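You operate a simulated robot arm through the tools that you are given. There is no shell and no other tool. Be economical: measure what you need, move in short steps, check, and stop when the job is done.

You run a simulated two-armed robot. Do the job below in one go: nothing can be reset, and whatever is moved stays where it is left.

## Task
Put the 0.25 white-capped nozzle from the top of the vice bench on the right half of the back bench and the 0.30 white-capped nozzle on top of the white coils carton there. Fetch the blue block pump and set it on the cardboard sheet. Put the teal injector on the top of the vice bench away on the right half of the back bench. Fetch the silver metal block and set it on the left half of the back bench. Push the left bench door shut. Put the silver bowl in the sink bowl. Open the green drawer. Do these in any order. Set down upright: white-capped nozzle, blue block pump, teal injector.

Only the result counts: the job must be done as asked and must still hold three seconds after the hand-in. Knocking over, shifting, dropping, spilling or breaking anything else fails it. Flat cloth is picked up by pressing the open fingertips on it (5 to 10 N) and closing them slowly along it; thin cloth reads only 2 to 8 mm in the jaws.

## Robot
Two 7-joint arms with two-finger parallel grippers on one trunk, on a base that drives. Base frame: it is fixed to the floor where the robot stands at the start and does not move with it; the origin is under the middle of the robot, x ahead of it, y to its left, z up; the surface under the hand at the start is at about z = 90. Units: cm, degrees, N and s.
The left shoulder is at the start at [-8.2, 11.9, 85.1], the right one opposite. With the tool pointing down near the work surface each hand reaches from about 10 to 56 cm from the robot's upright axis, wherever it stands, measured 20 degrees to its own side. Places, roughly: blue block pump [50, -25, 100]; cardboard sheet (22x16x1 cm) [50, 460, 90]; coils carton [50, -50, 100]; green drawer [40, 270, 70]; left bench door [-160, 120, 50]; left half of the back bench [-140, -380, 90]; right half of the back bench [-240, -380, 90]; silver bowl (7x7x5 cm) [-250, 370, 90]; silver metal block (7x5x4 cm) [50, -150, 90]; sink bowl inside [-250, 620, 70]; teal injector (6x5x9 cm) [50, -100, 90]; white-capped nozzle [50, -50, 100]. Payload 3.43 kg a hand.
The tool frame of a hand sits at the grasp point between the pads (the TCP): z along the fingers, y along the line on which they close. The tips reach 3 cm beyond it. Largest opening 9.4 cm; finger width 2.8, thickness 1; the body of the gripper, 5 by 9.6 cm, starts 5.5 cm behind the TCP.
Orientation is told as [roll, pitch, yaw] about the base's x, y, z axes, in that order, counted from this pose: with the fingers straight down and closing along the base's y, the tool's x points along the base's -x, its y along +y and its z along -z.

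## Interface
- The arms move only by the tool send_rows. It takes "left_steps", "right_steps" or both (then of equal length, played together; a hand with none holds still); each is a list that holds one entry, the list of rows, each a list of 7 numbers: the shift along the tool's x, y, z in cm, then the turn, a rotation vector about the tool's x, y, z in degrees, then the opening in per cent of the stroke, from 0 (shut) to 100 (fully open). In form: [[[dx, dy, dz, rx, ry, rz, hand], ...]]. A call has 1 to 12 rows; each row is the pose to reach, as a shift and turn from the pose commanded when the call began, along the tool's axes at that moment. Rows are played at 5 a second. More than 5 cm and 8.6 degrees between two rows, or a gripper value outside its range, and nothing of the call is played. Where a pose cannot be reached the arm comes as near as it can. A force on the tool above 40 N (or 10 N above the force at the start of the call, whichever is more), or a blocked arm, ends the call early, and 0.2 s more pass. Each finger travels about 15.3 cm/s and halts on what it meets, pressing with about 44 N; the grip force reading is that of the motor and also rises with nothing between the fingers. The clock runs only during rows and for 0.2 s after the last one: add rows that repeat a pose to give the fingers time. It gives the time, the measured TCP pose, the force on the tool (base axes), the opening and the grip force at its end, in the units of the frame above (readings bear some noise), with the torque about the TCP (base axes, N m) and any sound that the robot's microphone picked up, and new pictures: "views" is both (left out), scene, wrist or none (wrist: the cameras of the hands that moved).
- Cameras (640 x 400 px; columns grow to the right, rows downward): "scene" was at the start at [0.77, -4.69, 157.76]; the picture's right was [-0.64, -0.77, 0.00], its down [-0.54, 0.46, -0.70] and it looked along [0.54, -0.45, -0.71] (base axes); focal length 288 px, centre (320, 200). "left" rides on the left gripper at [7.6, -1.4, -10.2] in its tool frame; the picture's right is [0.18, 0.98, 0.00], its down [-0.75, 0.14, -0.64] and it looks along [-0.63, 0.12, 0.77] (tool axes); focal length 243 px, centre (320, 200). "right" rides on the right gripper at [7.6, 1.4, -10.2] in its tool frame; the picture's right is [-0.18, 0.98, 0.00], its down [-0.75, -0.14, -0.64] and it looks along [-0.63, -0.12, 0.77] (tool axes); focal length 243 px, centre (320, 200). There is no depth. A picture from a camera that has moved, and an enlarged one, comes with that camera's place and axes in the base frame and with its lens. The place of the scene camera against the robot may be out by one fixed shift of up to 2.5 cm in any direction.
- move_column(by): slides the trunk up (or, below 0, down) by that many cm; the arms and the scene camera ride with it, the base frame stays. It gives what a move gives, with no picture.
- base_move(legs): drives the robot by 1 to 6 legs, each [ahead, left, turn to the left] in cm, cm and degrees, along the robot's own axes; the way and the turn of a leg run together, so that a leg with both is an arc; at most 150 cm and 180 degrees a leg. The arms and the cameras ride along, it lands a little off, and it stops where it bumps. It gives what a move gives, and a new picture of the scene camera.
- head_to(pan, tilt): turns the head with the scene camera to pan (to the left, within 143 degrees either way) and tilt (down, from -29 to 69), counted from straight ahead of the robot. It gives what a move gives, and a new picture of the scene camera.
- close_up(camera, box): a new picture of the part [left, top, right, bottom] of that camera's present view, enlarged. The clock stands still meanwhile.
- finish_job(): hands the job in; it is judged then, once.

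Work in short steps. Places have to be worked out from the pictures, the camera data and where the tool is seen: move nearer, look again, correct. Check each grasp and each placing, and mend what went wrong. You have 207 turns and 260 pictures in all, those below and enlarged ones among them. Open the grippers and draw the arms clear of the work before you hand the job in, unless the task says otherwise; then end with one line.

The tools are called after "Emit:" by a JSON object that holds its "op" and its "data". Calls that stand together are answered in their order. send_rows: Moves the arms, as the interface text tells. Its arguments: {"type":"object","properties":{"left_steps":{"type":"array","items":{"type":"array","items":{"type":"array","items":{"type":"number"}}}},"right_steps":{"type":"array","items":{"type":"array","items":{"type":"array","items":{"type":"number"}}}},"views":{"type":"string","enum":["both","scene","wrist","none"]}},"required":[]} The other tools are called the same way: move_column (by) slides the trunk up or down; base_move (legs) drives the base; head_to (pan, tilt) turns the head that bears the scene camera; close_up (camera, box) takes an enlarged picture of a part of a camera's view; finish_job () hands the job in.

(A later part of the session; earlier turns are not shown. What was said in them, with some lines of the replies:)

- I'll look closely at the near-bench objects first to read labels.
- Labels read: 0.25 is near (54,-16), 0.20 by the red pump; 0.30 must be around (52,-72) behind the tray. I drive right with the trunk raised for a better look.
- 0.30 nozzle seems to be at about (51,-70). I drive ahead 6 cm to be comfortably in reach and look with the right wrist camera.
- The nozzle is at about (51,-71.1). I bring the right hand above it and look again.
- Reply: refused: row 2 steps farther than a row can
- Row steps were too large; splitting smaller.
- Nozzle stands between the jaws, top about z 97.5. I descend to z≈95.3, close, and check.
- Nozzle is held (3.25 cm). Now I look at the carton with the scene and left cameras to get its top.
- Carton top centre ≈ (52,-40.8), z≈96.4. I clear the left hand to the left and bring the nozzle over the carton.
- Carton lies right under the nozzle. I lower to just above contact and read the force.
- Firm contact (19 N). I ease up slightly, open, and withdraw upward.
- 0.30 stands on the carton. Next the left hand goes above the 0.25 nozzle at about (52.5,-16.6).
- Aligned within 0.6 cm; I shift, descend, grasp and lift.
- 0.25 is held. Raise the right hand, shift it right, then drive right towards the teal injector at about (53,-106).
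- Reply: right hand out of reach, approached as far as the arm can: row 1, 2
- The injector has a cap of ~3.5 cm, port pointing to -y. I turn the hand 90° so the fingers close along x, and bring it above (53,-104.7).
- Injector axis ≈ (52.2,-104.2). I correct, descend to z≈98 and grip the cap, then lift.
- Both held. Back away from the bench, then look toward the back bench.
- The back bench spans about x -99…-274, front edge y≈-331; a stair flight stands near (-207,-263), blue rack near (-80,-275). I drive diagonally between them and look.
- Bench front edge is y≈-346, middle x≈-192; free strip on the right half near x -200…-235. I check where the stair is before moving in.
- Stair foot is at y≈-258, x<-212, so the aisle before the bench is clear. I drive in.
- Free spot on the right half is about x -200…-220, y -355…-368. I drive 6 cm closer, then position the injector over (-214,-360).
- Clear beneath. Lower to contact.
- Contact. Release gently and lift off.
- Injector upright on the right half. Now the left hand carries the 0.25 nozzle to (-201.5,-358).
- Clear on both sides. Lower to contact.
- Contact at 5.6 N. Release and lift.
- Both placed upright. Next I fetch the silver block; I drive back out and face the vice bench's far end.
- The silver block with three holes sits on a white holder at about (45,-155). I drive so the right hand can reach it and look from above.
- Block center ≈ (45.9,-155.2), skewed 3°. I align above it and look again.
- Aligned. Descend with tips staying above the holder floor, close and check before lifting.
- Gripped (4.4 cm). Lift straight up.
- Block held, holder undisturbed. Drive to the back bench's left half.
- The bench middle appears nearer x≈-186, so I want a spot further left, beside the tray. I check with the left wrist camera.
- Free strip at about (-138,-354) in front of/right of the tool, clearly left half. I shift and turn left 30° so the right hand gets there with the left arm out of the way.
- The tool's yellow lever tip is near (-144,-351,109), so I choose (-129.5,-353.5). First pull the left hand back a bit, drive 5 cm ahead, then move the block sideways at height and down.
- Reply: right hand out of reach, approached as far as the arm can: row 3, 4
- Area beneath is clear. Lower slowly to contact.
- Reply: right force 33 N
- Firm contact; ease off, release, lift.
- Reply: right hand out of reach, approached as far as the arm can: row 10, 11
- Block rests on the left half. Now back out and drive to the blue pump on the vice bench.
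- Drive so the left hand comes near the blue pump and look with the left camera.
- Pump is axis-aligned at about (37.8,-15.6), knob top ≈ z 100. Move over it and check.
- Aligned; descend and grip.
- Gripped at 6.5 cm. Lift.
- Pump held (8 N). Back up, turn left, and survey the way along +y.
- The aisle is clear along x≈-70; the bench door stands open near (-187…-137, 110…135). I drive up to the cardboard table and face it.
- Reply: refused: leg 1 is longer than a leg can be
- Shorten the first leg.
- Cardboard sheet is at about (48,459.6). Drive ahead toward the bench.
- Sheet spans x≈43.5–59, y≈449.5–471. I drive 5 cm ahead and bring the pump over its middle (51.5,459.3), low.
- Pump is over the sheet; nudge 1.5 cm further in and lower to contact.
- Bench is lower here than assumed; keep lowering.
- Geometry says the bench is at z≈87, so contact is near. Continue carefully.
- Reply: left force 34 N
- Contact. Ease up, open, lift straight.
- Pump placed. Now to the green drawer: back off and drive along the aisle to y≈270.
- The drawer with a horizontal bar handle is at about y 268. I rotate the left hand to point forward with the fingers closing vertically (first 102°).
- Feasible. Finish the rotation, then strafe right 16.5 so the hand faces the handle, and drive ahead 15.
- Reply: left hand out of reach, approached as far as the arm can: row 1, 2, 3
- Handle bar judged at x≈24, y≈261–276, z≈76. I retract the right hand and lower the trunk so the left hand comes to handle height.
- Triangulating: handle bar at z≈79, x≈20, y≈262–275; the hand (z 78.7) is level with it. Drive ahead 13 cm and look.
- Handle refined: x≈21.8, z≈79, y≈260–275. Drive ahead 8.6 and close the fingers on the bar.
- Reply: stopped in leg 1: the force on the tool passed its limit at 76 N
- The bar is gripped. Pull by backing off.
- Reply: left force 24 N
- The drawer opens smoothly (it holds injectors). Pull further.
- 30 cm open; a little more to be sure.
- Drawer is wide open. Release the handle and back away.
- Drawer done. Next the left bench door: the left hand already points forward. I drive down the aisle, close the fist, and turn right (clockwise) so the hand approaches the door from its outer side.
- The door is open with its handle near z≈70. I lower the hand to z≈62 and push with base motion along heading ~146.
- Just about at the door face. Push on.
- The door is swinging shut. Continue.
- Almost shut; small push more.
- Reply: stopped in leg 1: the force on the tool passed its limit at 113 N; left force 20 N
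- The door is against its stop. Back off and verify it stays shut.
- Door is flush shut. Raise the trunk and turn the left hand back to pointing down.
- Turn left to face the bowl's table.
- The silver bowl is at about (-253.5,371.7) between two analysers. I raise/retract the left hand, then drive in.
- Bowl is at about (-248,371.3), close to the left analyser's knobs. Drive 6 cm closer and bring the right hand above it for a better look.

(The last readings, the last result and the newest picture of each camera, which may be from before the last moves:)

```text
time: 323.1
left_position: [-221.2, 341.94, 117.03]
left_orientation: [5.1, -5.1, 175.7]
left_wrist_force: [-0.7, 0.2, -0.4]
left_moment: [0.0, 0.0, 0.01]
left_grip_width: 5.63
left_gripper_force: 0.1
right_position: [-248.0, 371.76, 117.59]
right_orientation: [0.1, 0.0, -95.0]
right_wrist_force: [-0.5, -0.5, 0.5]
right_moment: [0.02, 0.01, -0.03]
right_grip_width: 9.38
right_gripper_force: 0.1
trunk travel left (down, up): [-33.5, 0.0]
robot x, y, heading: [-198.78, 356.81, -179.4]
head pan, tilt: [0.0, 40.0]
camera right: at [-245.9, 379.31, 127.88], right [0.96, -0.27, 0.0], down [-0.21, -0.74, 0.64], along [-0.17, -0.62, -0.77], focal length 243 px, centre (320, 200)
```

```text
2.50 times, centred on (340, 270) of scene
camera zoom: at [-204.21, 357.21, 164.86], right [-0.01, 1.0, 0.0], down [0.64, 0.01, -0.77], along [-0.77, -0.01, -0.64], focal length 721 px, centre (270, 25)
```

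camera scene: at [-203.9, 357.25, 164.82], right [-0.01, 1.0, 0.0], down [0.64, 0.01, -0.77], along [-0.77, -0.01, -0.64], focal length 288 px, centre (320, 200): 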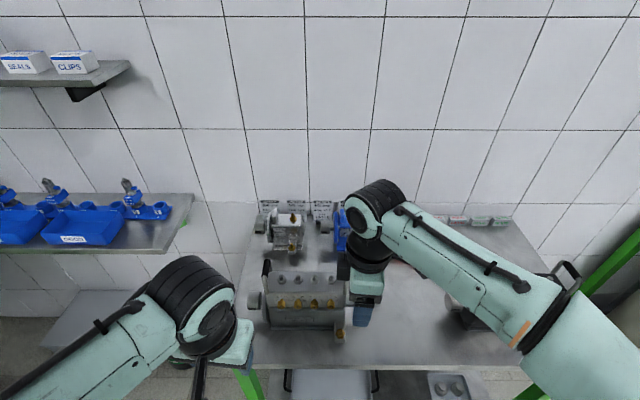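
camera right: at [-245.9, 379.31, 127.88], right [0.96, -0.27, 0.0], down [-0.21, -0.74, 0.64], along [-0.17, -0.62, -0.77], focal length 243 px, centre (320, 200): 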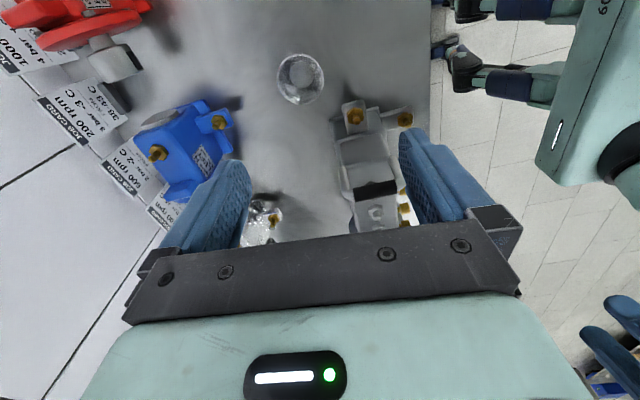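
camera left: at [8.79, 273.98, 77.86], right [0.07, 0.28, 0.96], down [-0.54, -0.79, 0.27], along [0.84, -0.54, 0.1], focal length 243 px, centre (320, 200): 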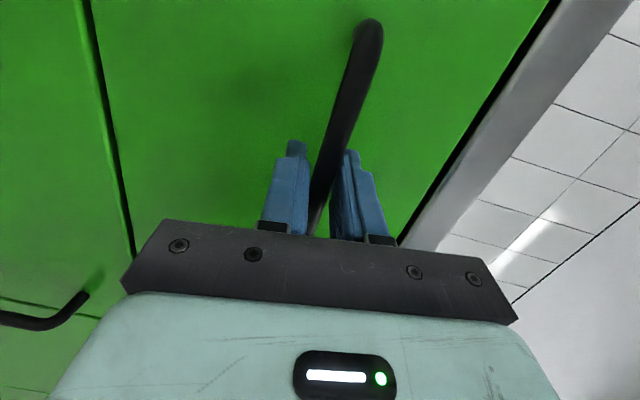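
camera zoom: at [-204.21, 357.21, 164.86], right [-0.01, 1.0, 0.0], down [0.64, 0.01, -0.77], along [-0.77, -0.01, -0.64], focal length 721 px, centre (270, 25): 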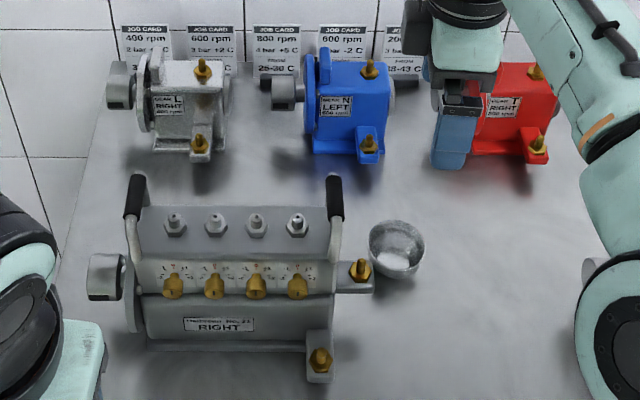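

Bowl at (-250.6,371.7), with clearance for fingers closing along x. Align and descend partway for a check.

Emit:
{"op": "send_rows", "data": {"right_steps": [[[0, -2.6, 2, 0, 0, 0, 100], [0, -2.6, 6, 0, 0, 0, 100], [0, -2.6, 10, 0, 0, 0, 100], [0, -2.6, 14, 0, 0, 0, 100], [0, -2.6, 16.5, 0, 0, 0, 100]]], "views": "both"}}

```text
time: 324.3
left_position: [-220.96, 342.0, 117.0]
left_orientation: [5.1, -5.1, 175.7]
left_wrist_force: [-0.5, -0.6, -0.5]
left_moment: [0.01, -0.01, 0.0]
left_grip_width: 5.61
left_gripper_force: 0.2
right_position: [-250.59, 372.16, 101.08]
right_orientation: [0.0, 0.0, -95.1]
right_wrist_force: [0.0, -0.2, 0.5]
right_moment: [-0.01, 0.02, -0.01]
right_grip_width: 9.38
right_gripper_force: 0.1
trunk travel left (down, up): [-33.5, 0.0]
robot x, y, heading: [-198.78, 356.8, -179.6]
head pan, tilt: [0.0, 40.0]
camera scene: at [-204.06, 357.26, 164.86], right [-0.01, 1.0, 0.0], down [0.64, 0.01, -0.77], along [-0.77, -0.01, -0.64], focal length 288 px, centre (320, 200)
camera right: at [-248.41, 379.61, 111.31], right [0.96, -0.27, 0.0], down [-0.21, -0.74, 0.64], along [-0.17, -0.62, -0.77], focal length 243 px, centre (320, 200)
```

scene: 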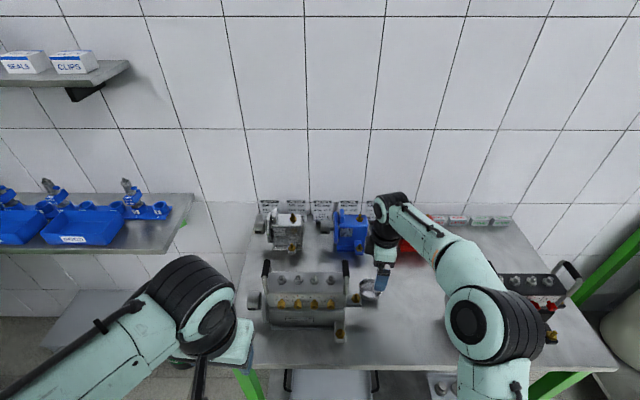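
right: 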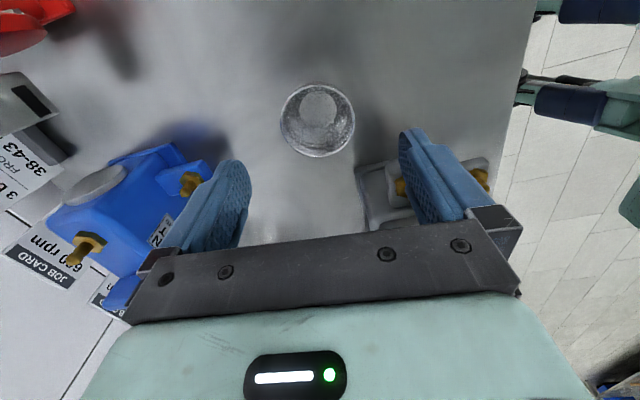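

Apparent size suggests the rim is at z≈90 (table ≈85). Continue down to z 92 and look.

Emit:
{"op": "send_rows", "data": {"right_steps": [[[-0.8, 0, 3, 0, 0, 0, 100], [-0.8, 0, 6, 0, 0, 0, 100], [-0.8, 0, 9, 0, 0, 0, 100]]], "views": "both"}}

```text
time: 325.1
left_position: [-220.95, 341.94, 117.03]
left_orientation: [5.2, -5.3, 175.6]
left_wrist_force: [-0.3, 0.0, 1.1]
left_moment: [0.03, -0.01, 0.04]
left_grip_width: 5.65
left_gripper_force: 0.0
right_position: [-250.65, 371.33, 92.08]
right_orientation: [0.0, -0.1, -95.1]
right_wrist_force: [0.0, 0.6, 0.0]
right_moment: [0.0, -0.01, -0.02]
right_grip_width: 9.39
right_gripper_force: 0.1
trunk travel left (down, up): [-33.5, 0.0]
robot x, y, heading: [-199.16, 356.59, -179.3]
head pan, tilt: [0.0, 40.0]
camera scene: at [-204.1, 357.26, 164.86], right [-0.01, 1.0, 0.0], down [0.64, 0.01, -0.77], along [-0.77, -0.01, -0.64], focal length 288 px, centre (320, 200)
camera right: at [-248.58, 378.84, 102.36], right [0.96, -0.27, 0.0], down [-0.21, -0.74, 0.64], along [-0.17, -0.62, -0.77], focal length 243 px, centre (320, 200)
```

scene: 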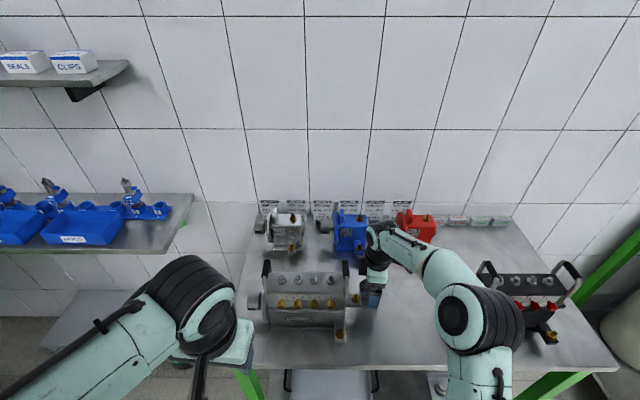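
right: 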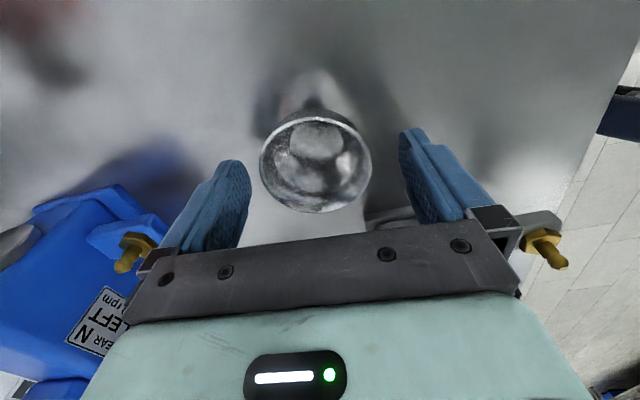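

Rim at z≈89, centred. Descend to z 88.5, close gently.

Emit:
{"op": "send_rows", "data": {"right_steps": [[[0, 0.2, 2, 0, 0, 0, 100], [0, 0.2, 3.5, 0, 0, 0, 100], [0, 0.2, 3.5, 0, 0, 0, 85], [0, 0.2, 3.5, 0, 0, 0, 70], [0, 0.2, 3.5, 0, 0, 0, 60], [0, 0.2, 3.5, 0, 0, 0, 50], [0, 0.2, 3.5, 0, 0, 0, 50]]], "views": "wrist"}}

```text
time: 326.3
left_position: [-220.7, 342.09, 116.94]
left_orientation: [5.1, -5.2, 175.7]
left_wrist_force: [-0.4, 0.3, 0.1]
left_moment: [0.02, 0.01, 0.03]
left_grip_width: 5.65
left_gripper_force: 0.1
right_position: [-250.31, 371.17, 89.02]
right_orientation: [-0.1, -0.1, -95.1]
right_wrist_force: [6.2, 0.6, 15.2]
right_moment: [0.15, -0.81, -0.11]
right_grip_width: 6.75
right_gripper_force: 44.5
trunk travel left (down, up): [-33.5, 0.0]
robot x, y, heading: [-198.99, 356.69, -179.6]
head pan, tilt: [0.0, 40.0]
stopped in row 6 (right hand): the force on the tool passed its limit at 41 N (the readings are from after the stop); the commanded pose is now the measured one
camera right: at [-248.08, 378.68, 99.32], right [0.96, -0.27, 0.0], down [-0.21, -0.74, 0.64], along [-0.17, -0.62, -0.77], focal length 243 px, centre (320, 200)
```

right: 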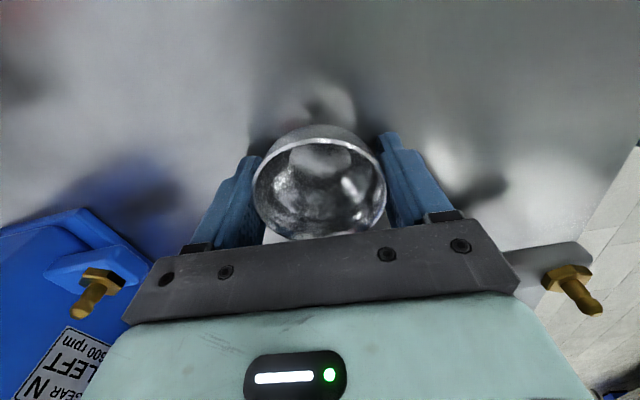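

Bowl gripped at 6.75 cm. Lift gently.

Emit:
{"op": "send_rows", "data": {"right_steps": [[[0, 0, -0.5, 0, 0, 0, 40], [0, 0, -1.5, 0, 0, 0, 30], [0, 0, -4, 0, 0, 0, 30], [0, 0, -8, 0, 0, 0, 30], [0, 0, -12, 0, 0, 0, 30], [0, 0, -16, 0, 0, 0, 30], [0, 0, -20, 0, 0, 0, 30]]], "views": "both"}}

```text
time: 327.9
left_position: [-220.94, 342.01, 117.13]
left_orientation: [5.1, -5.2, 175.7]
left_wrist_force: [0.4, -0.3, -0.1]
left_moment: [-0.01, 0.01, 0.01]
left_grip_width: 5.62
left_gripper_force: 0.0
right_position: [-250.36, 371.16, 108.85]
right_orientation: [0.2, -0.1, -95.0]
right_wrist_force: [0.0, 0.0, -0.7]
right_moment: [0.02, 0.01, -0.01]
right_grip_width: 6.75
right_gripper_force: 44.4
trunk travel left (down, up): [-33.5, 0.0]
robot x, y, heading: [-198.81, 356.7, -179.7]
head pan, tilt: [0.0, 40.0]
camera scene: at [-204.04, 357.23, 164.86], right [-0.01, 1.0, 0.0], down [0.64, 0.01, -0.77], along [-0.77, -0.01, -0.64], focal length 288 px, centre (320, 200)
camera right: at [-248.3, 378.71, 119.07], right [0.96, -0.27, 0.0], down [-0.21, -0.74, 0.64], along [-0.17, -0.62, -0.77], focal length 243 px, centre (320, 200)
```

scene: 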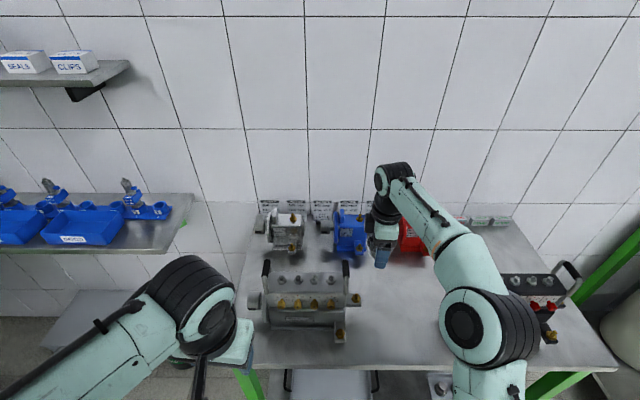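
right: 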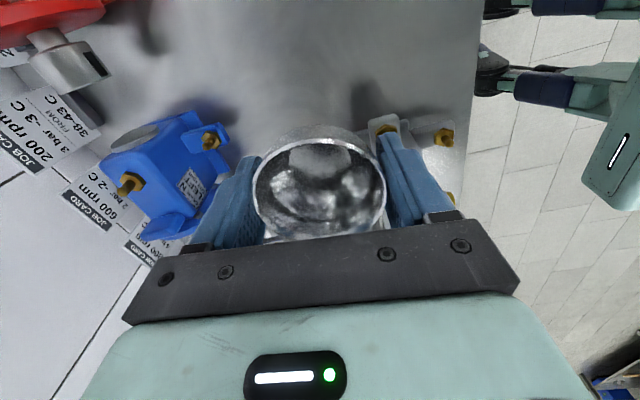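

Bowl is held. Back out and drive along to the sink.

Emit:
{"op": "send_rows", "data": {"right_steps": [[[0, 0, -4, 0, 0, 0, 30], [0, 0, -8, 0, 0, 0, 30]]], "views": "none"}}

Emit:
{"op": "base_move", "data": {"legs": [[-65, 0, 0], [0, -145, 0], [0, -100, 0]]}}

```text
time: 328.5
left_position: [-220.91, 341.96, 117.1]
left_orientation: [5.1, -5.2, 175.7]
left_wrist_force: [-0.1, 0.0, 0.7]
left_moment: [0.05, -0.01, -0.01]
left_grip_width: 5.63
left_gripper_force: 0.1
right_position: [-250.41, 371.2, 116.7]
right_orientation: [0.1, 0.0, -95.0]
right_wrist_force: [0.1, -0.2, -0.5]
right_moment: [-0.01, 0.01, 0.02]
right_grip_width: 6.77
right_gripper_force: 43.5
trunk travel left (down, up): [-33.5, 0.0]
robot x, y, heading: [-199.01, 356.99, -179.6]
head pan, tilt: [0.0, 40.0]
```

```text
time: 353.3
left_position: [-157.49, 586.24, 117.16]
left_orientation: [5.2, -5.2, 176.4]
left_wrist_force: [0.4, -0.3, 0.0]
left_moment: [0.03, 0.04, 0.03]
left_grip_width: 5.67
left_gripper_force: 0.1
right_position: [-187.08, 615.17, 116.69]
right_orientation: [0.1, -0.1, -94.3]
right_wrist_force: [-0.1, 0.0, -1.9]
right_moment: [0.01, 0.01, 0.0]
right_grip_width: 6.6
right_gripper_force: 44.0
trunk travel left (down, up): [-33.5, 0.0]
robot x, y, heading: [-135.77, 601.61, -179.1]
head pan, tilt: [0.0, 40.0]
camera scene: at [-140.73, 601.69, 164.86], right [-0.02, 1.0, 0.0], down [0.64, 0.01, -0.77], along [-0.77, -0.01, -0.64], focal length 288 px, centre (320, 200)
```

scene: 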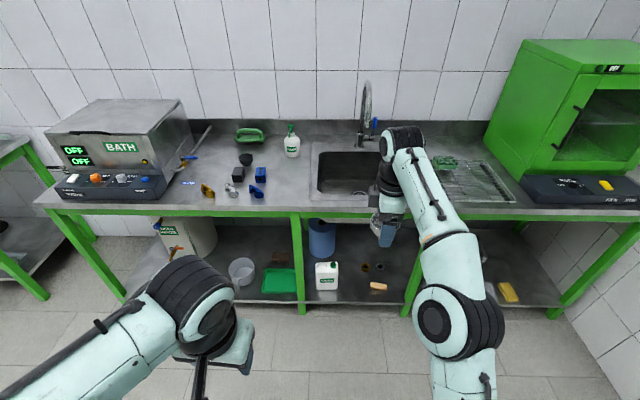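

Sink basin spans about x -240…-272, y 598…634, faucet at its back middle. Drive in so the bowl is over the front-left part of the basin.

Emit:
{"op": "base_move", "data": {"legs": [[50, 7, -0.9]]}}

Emit:
{"op": "close_up", "data": {"camera": "right", "box": [0, 0, 640, 400]}}

```text
time: 356.2
left_position: [-207.4, 578.91, 117.05]
left_orientation: [5.0, -5.2, 175.6]
left_wrist_force: [-0.8, 0.1, 0.0]
left_moment: [0.0, 0.02, 0.01]
left_grip_width: 5.65
left_gripper_force: 0.1
right_position: [-236.8, 608.13, 116.63]
right_orientation: [0.2, -0.1, -95.2]
right_wrist_force: [0.5, 0.1, -1.2]
right_moment: [0.0, 0.03, 0.02]
right_grip_width: 6.62
right_gripper_force: 44.2
trunk travel left (down, up): [-33.5, 0.0]
robot x, y, heading: [-185.34, 593.48, -179.9]
head pan, tilt: [0.0, 40.0]
camera scene: at [-190.48, 594.1, 164.84], right [-0.01, 1.0, 0.0], down [0.64, 0.0, -0.77], along [-0.77, 0.0, -0.64], focal length 288 px, centre (320, 200)
```

scene: 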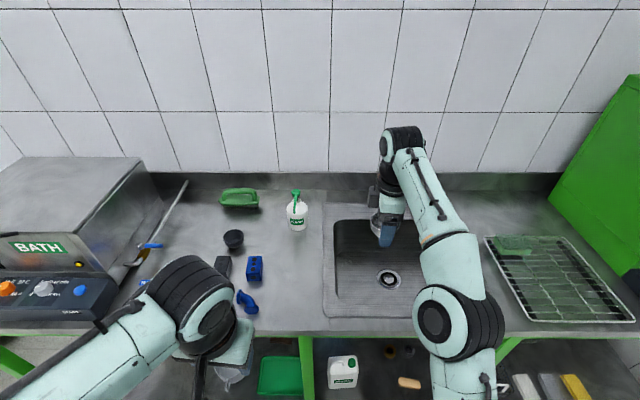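

```text
1.00 times, centred on (320, 200) of right (not enlarged: the box is as wide or as high as the picture)
camera zoom: at [-234.6, 615.73, 126.94], right [0.96, -0.27, 0.0], down [-0.21, -0.74, 0.64], along [-0.17, -0.62, -0.77], focal length 243 px, centre (320, 200)
```

zoom: 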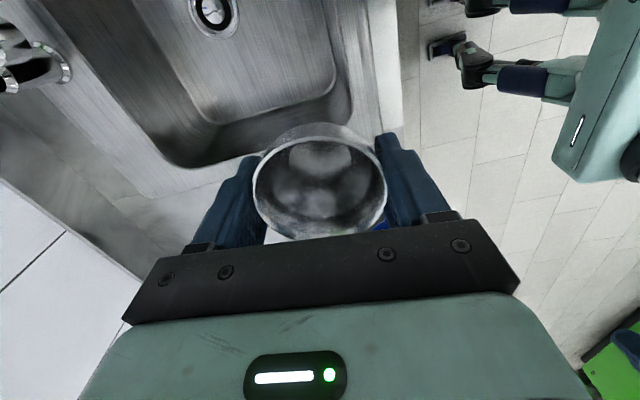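

Bowl is upright in the grip. Drive 12 cm further and place over (-245.5,612), clear of faucet and drain; look before descending.

Emit:
{"op": "base_move", "data": {"legs": [[12, 0, 0]]}}

Emit:
{"op": "send_rows", "data": {"right_steps": [[[2, 1.5, 0, 0, 0, 0, 30], [4.2, 2.9, 0, 0, 0, 0, 30], [4.2, 2.9, 4, 0, 0, 0, 30], [4.2, 2.9, 8, 0, 0, 0, 30]]], "views": "both"}}

```text
time: 357.5
left_position: [-219.21, 578.76, 117.13]
left_orientation: [5.1, -5.2, 175.5]
left_wrist_force: [-0.5, 0.1, 0.0]
left_moment: [0.0, 0.01, -0.05]
left_grip_width: 5.64
left_gripper_force: 0.1
right_position: [-248.68, 608.14, 116.56]
right_orientation: [0.0, -0.1, -95.1]
right_wrist_force: [-0.2, -0.7, -1.4]
right_moment: [0.04, 0.01, -0.02]
right_grip_width: 6.59
right_gripper_force: 44.4
trunk travel left (down, up): [-33.5, 0.0]
robot x, y, heading: [-197.43, 593.33, -179.5]
head pan, tilt: [0.0, 40.0]
camera scene: at [-202.37, 594.03, 164.83], right [-0.01, 1.0, 0.0], down [0.64, 0.0, -0.77], along [-0.77, 0.0, -0.64], focal length 288 px, centre (320, 200)
```

scene: 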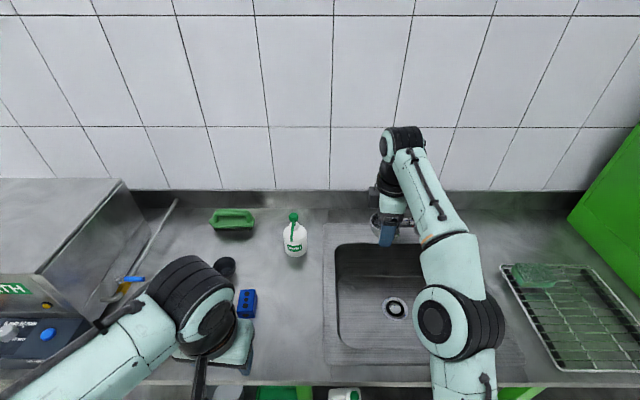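

```text
time: 358.5
left_position: [-219.4, 578.8, 117.07]
left_orientation: [5.2, -5.2, 175.6]
left_wrist_force: [-0.9, -0.5, -0.3]
left_moment: [0.02, 0.03, 0.0]
left_grip_width: 5.63
left_gripper_force: 0.1
right_position: [-245.34, 611.89, 108.66]
right_orientation: [0.0, -0.1, -95.2]
right_wrist_force: [1.1, 0.5, -0.9]
right_moment: [0.03, -0.02, 0.0]
right_grip_width: 6.59
right_gripper_force: 43.9
trunk travel left (down, up): [-33.5, 0.0]
robot x, y, heading: [-197.48, 593.3, -179.7]
head pan, tilt: [0.0, 40.0]
camera scene: at [-202.45, 594.07, 164.85], right [-0.01, 1.0, 0.0], down [0.64, 0.0, -0.77], along [-0.77, 0.0, -0.64], focal length 288 px, centre (320, 200)
camera right: at [-243.18, 619.46, 118.94], right [0.96, -0.27, 0.0], down [-0.21, -0.74, 0.64], along [-0.17, -0.62, -0.77], focal length 243 px, centre (320, 200)
```

scene: 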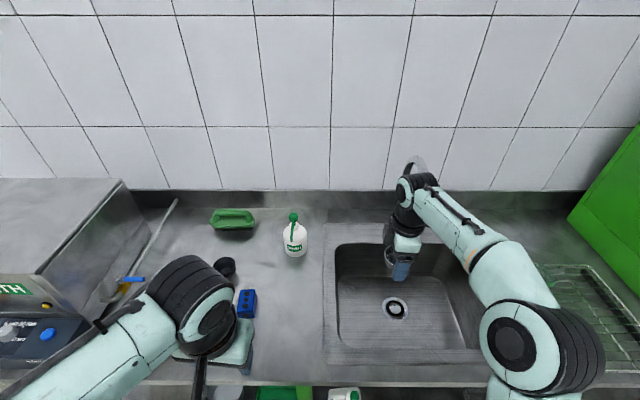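
right: 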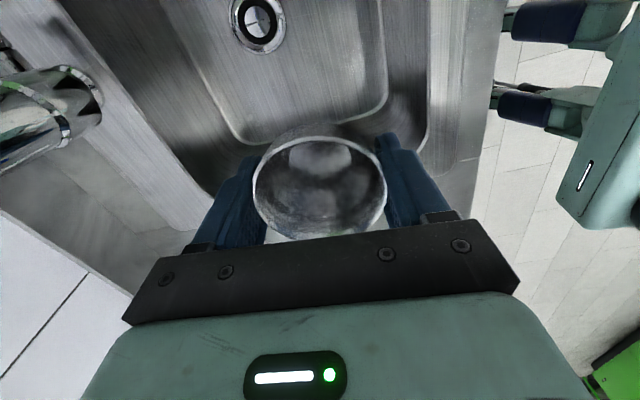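

Basin floor is at z≈70 beneath. Descend to z≈79 and check.

Emit:
{"op": "send_rows", "data": {"right_steps": [[[0, 0, 4.5, 0, 0, 0, 30], [0, 0, 9, 0, 0, 0, 30], [0, 0, 13.5, 0, 0, 0, 30], [0, 0, 18, 0, 0, 0, 30], [0, 0, 22.5, 0, 0, 0, 30], [0, 0, 27, 0, 0, 0, 30], [0, 0, 29.5, 0, 0, 0, 30]]], "views": "both"}}

```text
time: 360.1
left_position: [-219.5, 578.76, 117.14]
left_orientation: [5.1, -5.1, 175.5]
left_wrist_force: [0.2, -0.1, -1.5]
left_moment: [-0.03, -0.03, -0.03]
left_grip_width: 5.63
left_gripper_force: 0.0
right_position: [-245.53, 612.13, 79.25]
right_orientation: [0.0, -0.1, -95.2]
right_wrist_force: [0.5, -0.2, -1.2]
right_moment: [0.0, 0.01, -0.01]
right_grip_width: 6.62
right_gripper_force: 44.2
trunk travel left (down, up): [-33.5, 0.0]
robot x, y, heading: [-196.98, 593.73, -179.9]
head pan, tilt: [0.0, 40.0]
camera scene: at [-202.48, 594.04, 164.86], right [-0.01, 1.0, 0.0], down [0.64, 0.0, -0.77], along [-0.77, 0.0, -0.64], focal length 288 px, centre (320, 200)
camera right: at [-243.34, 619.55, 89.48], right [0.96, -0.27, 0.0], down [-0.21, -0.74, 0.64], along [-0.17, -0.62, -0.77], focal length 243 px, centre (320, 200)
```

scene: 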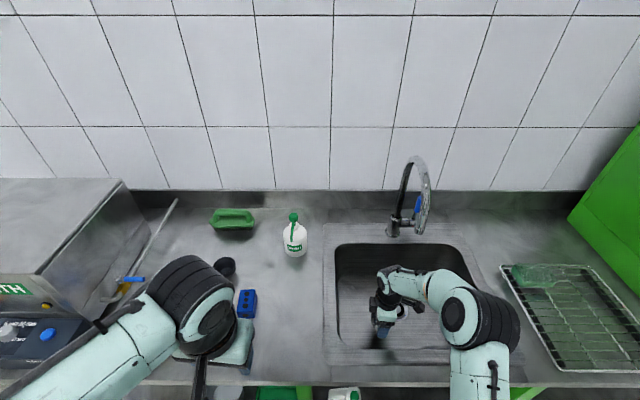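
right: 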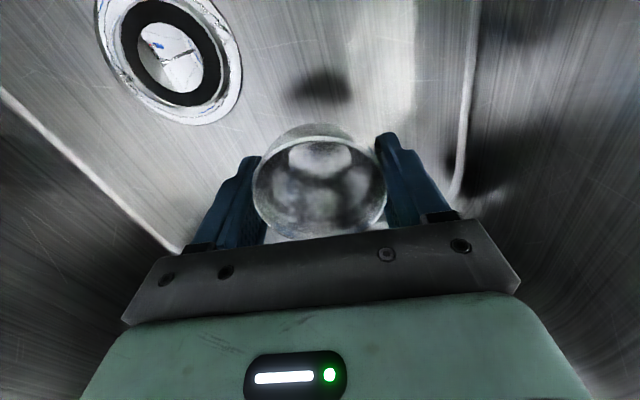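

In the basin, clear of the drain. Lower to contact in small steps.

Emit:
{"op": "send_rows", "data": {"right_steps": [[[0, 0, 1, 0, 0, 0, 30], [0, 0, 2, 0, 0, 0, 30], [0, 0, 2.6, 0, 0, 0, 30], [0, 0, 3.0, 0, 0, 0, 30], [0, 0, 3.3, 0, 0, 0, 30], [0, 0, 3.3, 0, 0, 0, 30]]], "views": "wrist"}}

```text
time: 361.5
left_position: [-219.31, 578.88, 117.2]
left_orientation: [5.0, -5.2, 175.6]
left_wrist_force: [0.4, -0.7, 0.3]
left_moment: [0.02, -0.01, -0.05]
left_grip_width: 5.64
left_gripper_force: 0.1
right_position: [-245.4, 612.07, 75.91]
right_orientation: [0.0, -0.1, -95.2]
right_wrist_force: [-0.1, -0.6, -1.4]
right_moment: [0.01, -0.02, -0.02]
right_grip_width: 6.59
right_gripper_force: 44.0
trunk travel left (down, up): [-33.5, 0.0]
robot x, y, heading: [-197.59, 593.76, -179.7]
head pan, tilt: [0.0, 40.0]
camera right: at [-243.33, 619.52, 86.18], right [0.96, -0.27, 0.0], down [-0.21, -0.74, 0.64], along [-0.17, -0.62, -0.77], focal length 243 px, centre (320, 200)
```

right: 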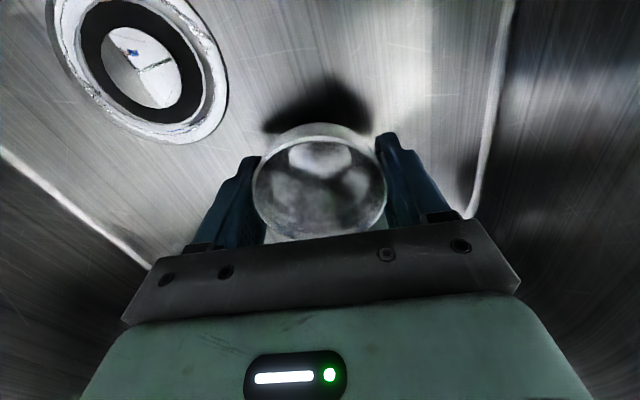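

Emit:
{"op": "send_rows", "data": {"right_steps": [[[0, 0, 0.3, 0, 0, 0, 30], [0, 0, 0.6, 0, 0, 0, 30], [0, 0, 0.9, 0, 0, 0, 30], [0, 0, 1.2, 0, 0, 0, 30], [0, 0, 1.2, 0, 0, 0, 30]]], "views": "none"}}

```text
time: 362.7
left_position: [-219.37, 578.74, 117.16]
left_orientation: [5.2, -5.3, 175.6]
left_wrist_force: [0.5, 0.0, 0.1]
left_moment: [0.01, 0.02, 0.04]
left_grip_width: 5.66
left_gripper_force: 0.0
right_position: [-245.55, 612.08, 74.58]
right_orientation: [0.0, -0.1, -95.3]
right_wrist_force: [0.3, -0.7, -0.8]
right_moment: [0.0, -0.01, -0.01]
right_grip_width: 6.62
right_gripper_force: 44.3
trunk travel left (down, up): [-33.5, 0.0]
robot x, y, heading: [-197.0, 593.27, -179.9]
head pan, tilt: [0.0, 40.0]
```

Emit:
{"op": "send_rows", "data": {"right_steps": [[[0, 0, 0.3, 0, 0, 0, 30], [0, 0, 0.6, 0, 0, 0, 30], [0, 0, 0.9, 0, 0, 0, 30], [0, 0, 1.2, 0, 0, 0, 30], [0, 0, 1.2, 0, 0, 0, 30]]], "views": "wrist"}}

```text
time: 363.8
left_position: [-219.04, 578.77, 117.05]
left_orientation: [5.0, -5.3, 175.6]
left_wrist_force: [-0.4, -0.2, 0.0]
left_moment: [0.01, -0.01, -0.01]
left_grip_width: 5.66
left_gripper_force: 0.1
right_position: [-245.56, 611.98, 74.14]
right_orientation: [-0.1, -0.1, -95.2]
right_wrist_force: [8.6, -0.8, 21.5]
right_moment: [0.1, -0.97, -0.04]
right_grip_width: 6.59
right_gripper_force: 44.1
trunk travel left (down, up): [-33.5, 0.0]
robot x, y, heading: [-197.61, 593.64, -179.8]
head pan, tilt: [0.0, 40.0]
stopped in row 5 (right hand): the force on the tool passed its limit at 42 N (the readings are from after the stop); the commanded pose is now the measured one
camera right: at [-243.31, 619.47, 84.33], right [0.96, -0.27, 0.0], down [-0.21, -0.74, 0.64], along [-0.18, -0.62, -0.77], focal length 243 px, centre (320, 200)
```

right: 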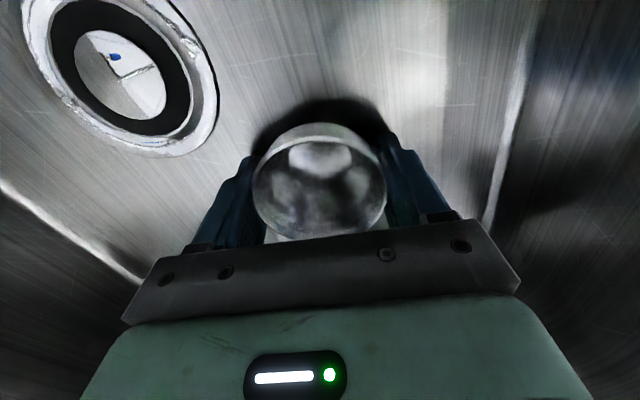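

Contact with the basin floor. Ease, open, and rise.

Emit:
{"op": "send_rows", "data": {"right_steps": [[[0, 0, -0.2, 0, 0, 0, 50], [0, 0, -0.2, 0, 0, 0, 75], [0, 0, -0.2, 0, 0, 0, 90], [0, 0, -0.2, 0, 0, 0, 95], [0, 0, -0.2, 0, 0, 0, 95], [0, 0, -4, 0, 0, 0, 95], [0, 0, -8.5, 0, 0, 0, 95], [0, 0, -13, 0, 0, 0, 95], [0, 0, -17.5, 0, 0, 0, 95], [0, 0, -22, 0, 0, 0, 95], [0, 0, -26.5, 0, 0, 0, 95], [0, 0, -31, 0, 0, 0, 95]]], "views": "both"}}

```text
time: 366.4
left_position: [-219.31, 578.82, 117.11]
left_orientation: [5.1, -5.2, 175.7]
left_wrist_force: [0.2, 0.7, -0.1]
left_moment: [0.02, -0.01, -0.04]
left_grip_width: 5.63
left_gripper_force: 0.1
right_position: [-245.43, 612.05, 104.84]
right_orientation: [-0.2, -0.1, -95.1]
right_wrist_force: [0.9, 0.5, 0.3]
right_moment: [0.01, 0.02, 0.02]
right_grip_width: 8.94
right_gripper_force: 0.0
trunk travel left (down, up): [-33.5, 0.0]
robot x, y, heading: [-197.09, 593.57, -179.6]
head pan, tilt: [0.0, 40.0]
camera scene: at [-202.41, 594.01, 164.86], right [-0.01, 1.0, 0.0], down [0.64, 0.0, -0.77], along [-0.77, 0.0, -0.64], focal length 288 px, centre (320, 200)
camera right: at [-243.26, 619.5, 115.21], right [0.96, -0.27, 0.0], down [-0.21, -0.74, 0.64], along [-0.18, -0.62, -0.77], focal length 243 px, centre (320, 200)
```

scene: 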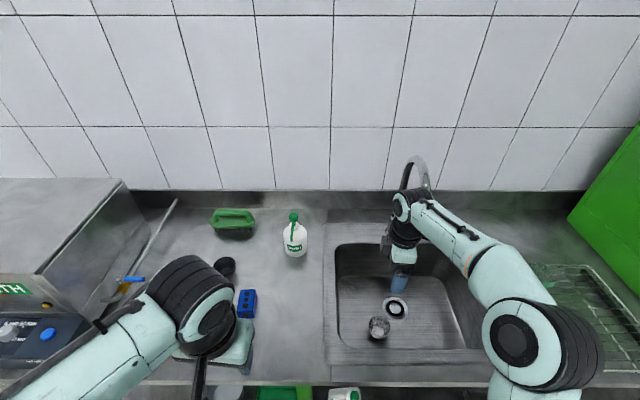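
right: 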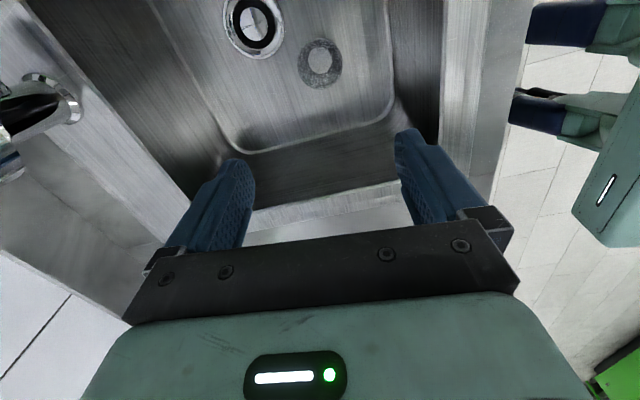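

The bowl stands in the sink. Draw clear: raise the hand and back away.

Emit:
{"op": "send_rows", "data": {"right_steps": [[[0, 0, -4, 0, 0, 0, 95], [0, 0, -8, 0, 0, 0, 95], [0, 0, -12, 0, 0, 0, 95]]], "views": "none"}}

Emit:
{"op": "base_move", "data": {"legs": [[-70, 0, 0]]}}

Emit:
{"op": "head_to", "data": {"pan": 135, "tilt": 20}}

```text
time: 367.2
left_position: [-219.39, 578.73, 117.03]
left_orientation: [5.0, -5.2, 175.6]
left_wrist_force: [-0.3, 0.5, 1.0]
left_moment: [0.0, 0.01, 0.01]
left_grip_width: 5.67
left_gripper_force: 0.1
right_position: [-245.4, 612.23, 116.9]
right_orientation: [0.0, 0.0, -95.1]
right_wrist_force: [0.1, 0.8, 0.0]
right_moment: [-0.01, -0.01, -0.02]
right_grip_width: 8.93
right_gripper_force: 0.1
trunk travel left (down, up): [-33.5, 0.0]
robot x, y, heading: [-197.18, 593.51, -179.7]
head pan, tilt: [0.0, 40.0]
```

```text
time: 371.0
left_position: [-148.86, 579.2, 117.12]
left_orientation: [5.1, -5.2, 175.6]
left_wrist_force: [-1.2, 0.4, -0.4]
left_moment: [0.0, 0.0, -0.02]
left_grip_width: 5.63
left_gripper_force: 0.0
right_position: [-174.99, 612.5, 116.8]
right_orientation: [-0.3, -0.1, -95.2]
right_wrist_force: [-0.3, -0.6, 0.4]
right_moment: [0.03, 0.03, 0.03]
right_grip_width: 8.89
right_gripper_force: 0.0
trunk travel left (down, up): [-33.5, 0.0]
robot x, y, heading: [-126.74, 593.89, -179.7]
head pan, tilt: [0.0, 40.0]
camera scene: at [-131.98, 594.43, 164.87], right [-0.01, 1.0, 0.0], down [0.64, 0.0, -0.77], along [-0.77, 0.0, -0.64], focal length 288 px, centre (320, 200)
```

scene: 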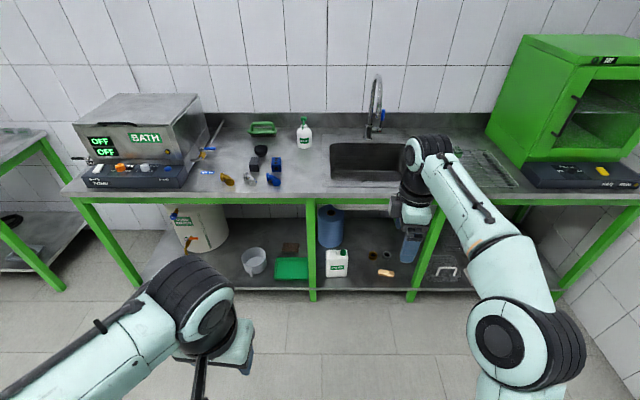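

```text
time: 373.2
left_position: [-148.84, 579.3, 117.04]
left_orientation: [5.0, -5.2, 175.5]
left_wrist_force: [-0.1, 0.5, 1.3]
left_moment: [0.0, 0.0, -0.01]
left_grip_width: 5.64
left_gripper_force: 0.1
right_position: [-174.9, 612.33, 116.8]
right_orientation: [-0.2, -0.1, -95.2]
right_wrist_force: [0.1, 0.6, -0.3]
right_moment: [-0.03, 0.01, -0.01]
right_grip_width: 8.94
right_gripper_force: 0.1
trunk travel left (down, up): [-33.5, 0.0]
robot x, y, heading: [-127.15, 593.77, -179.6]
head pan, tilt: [135.0, 20.0]
camera scene: at [-116.84, 587.93, 168.0], right [-0.7, -0.71, 0.0], down [-0.24, 0.24, -0.94], along [0.67, -0.66, -0.34], focal length 288 px, centre (320, 200)
```

scene: 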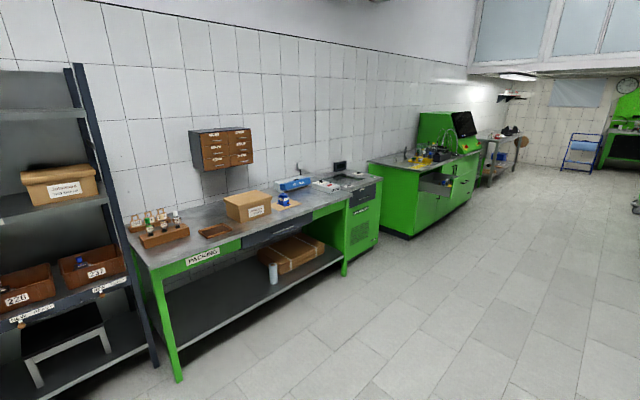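

The pump is still on its sheet and the drawer is still open. Everything is done and both arms are clear, so I hand in.

Emit:
{"op": "finish_job", "data": {}}

```text
The job is handed in.
```

All eight tasks are done and the job is handed in. After each one I checked the placing in the pictures, and nothing looked knocked over or dropped.
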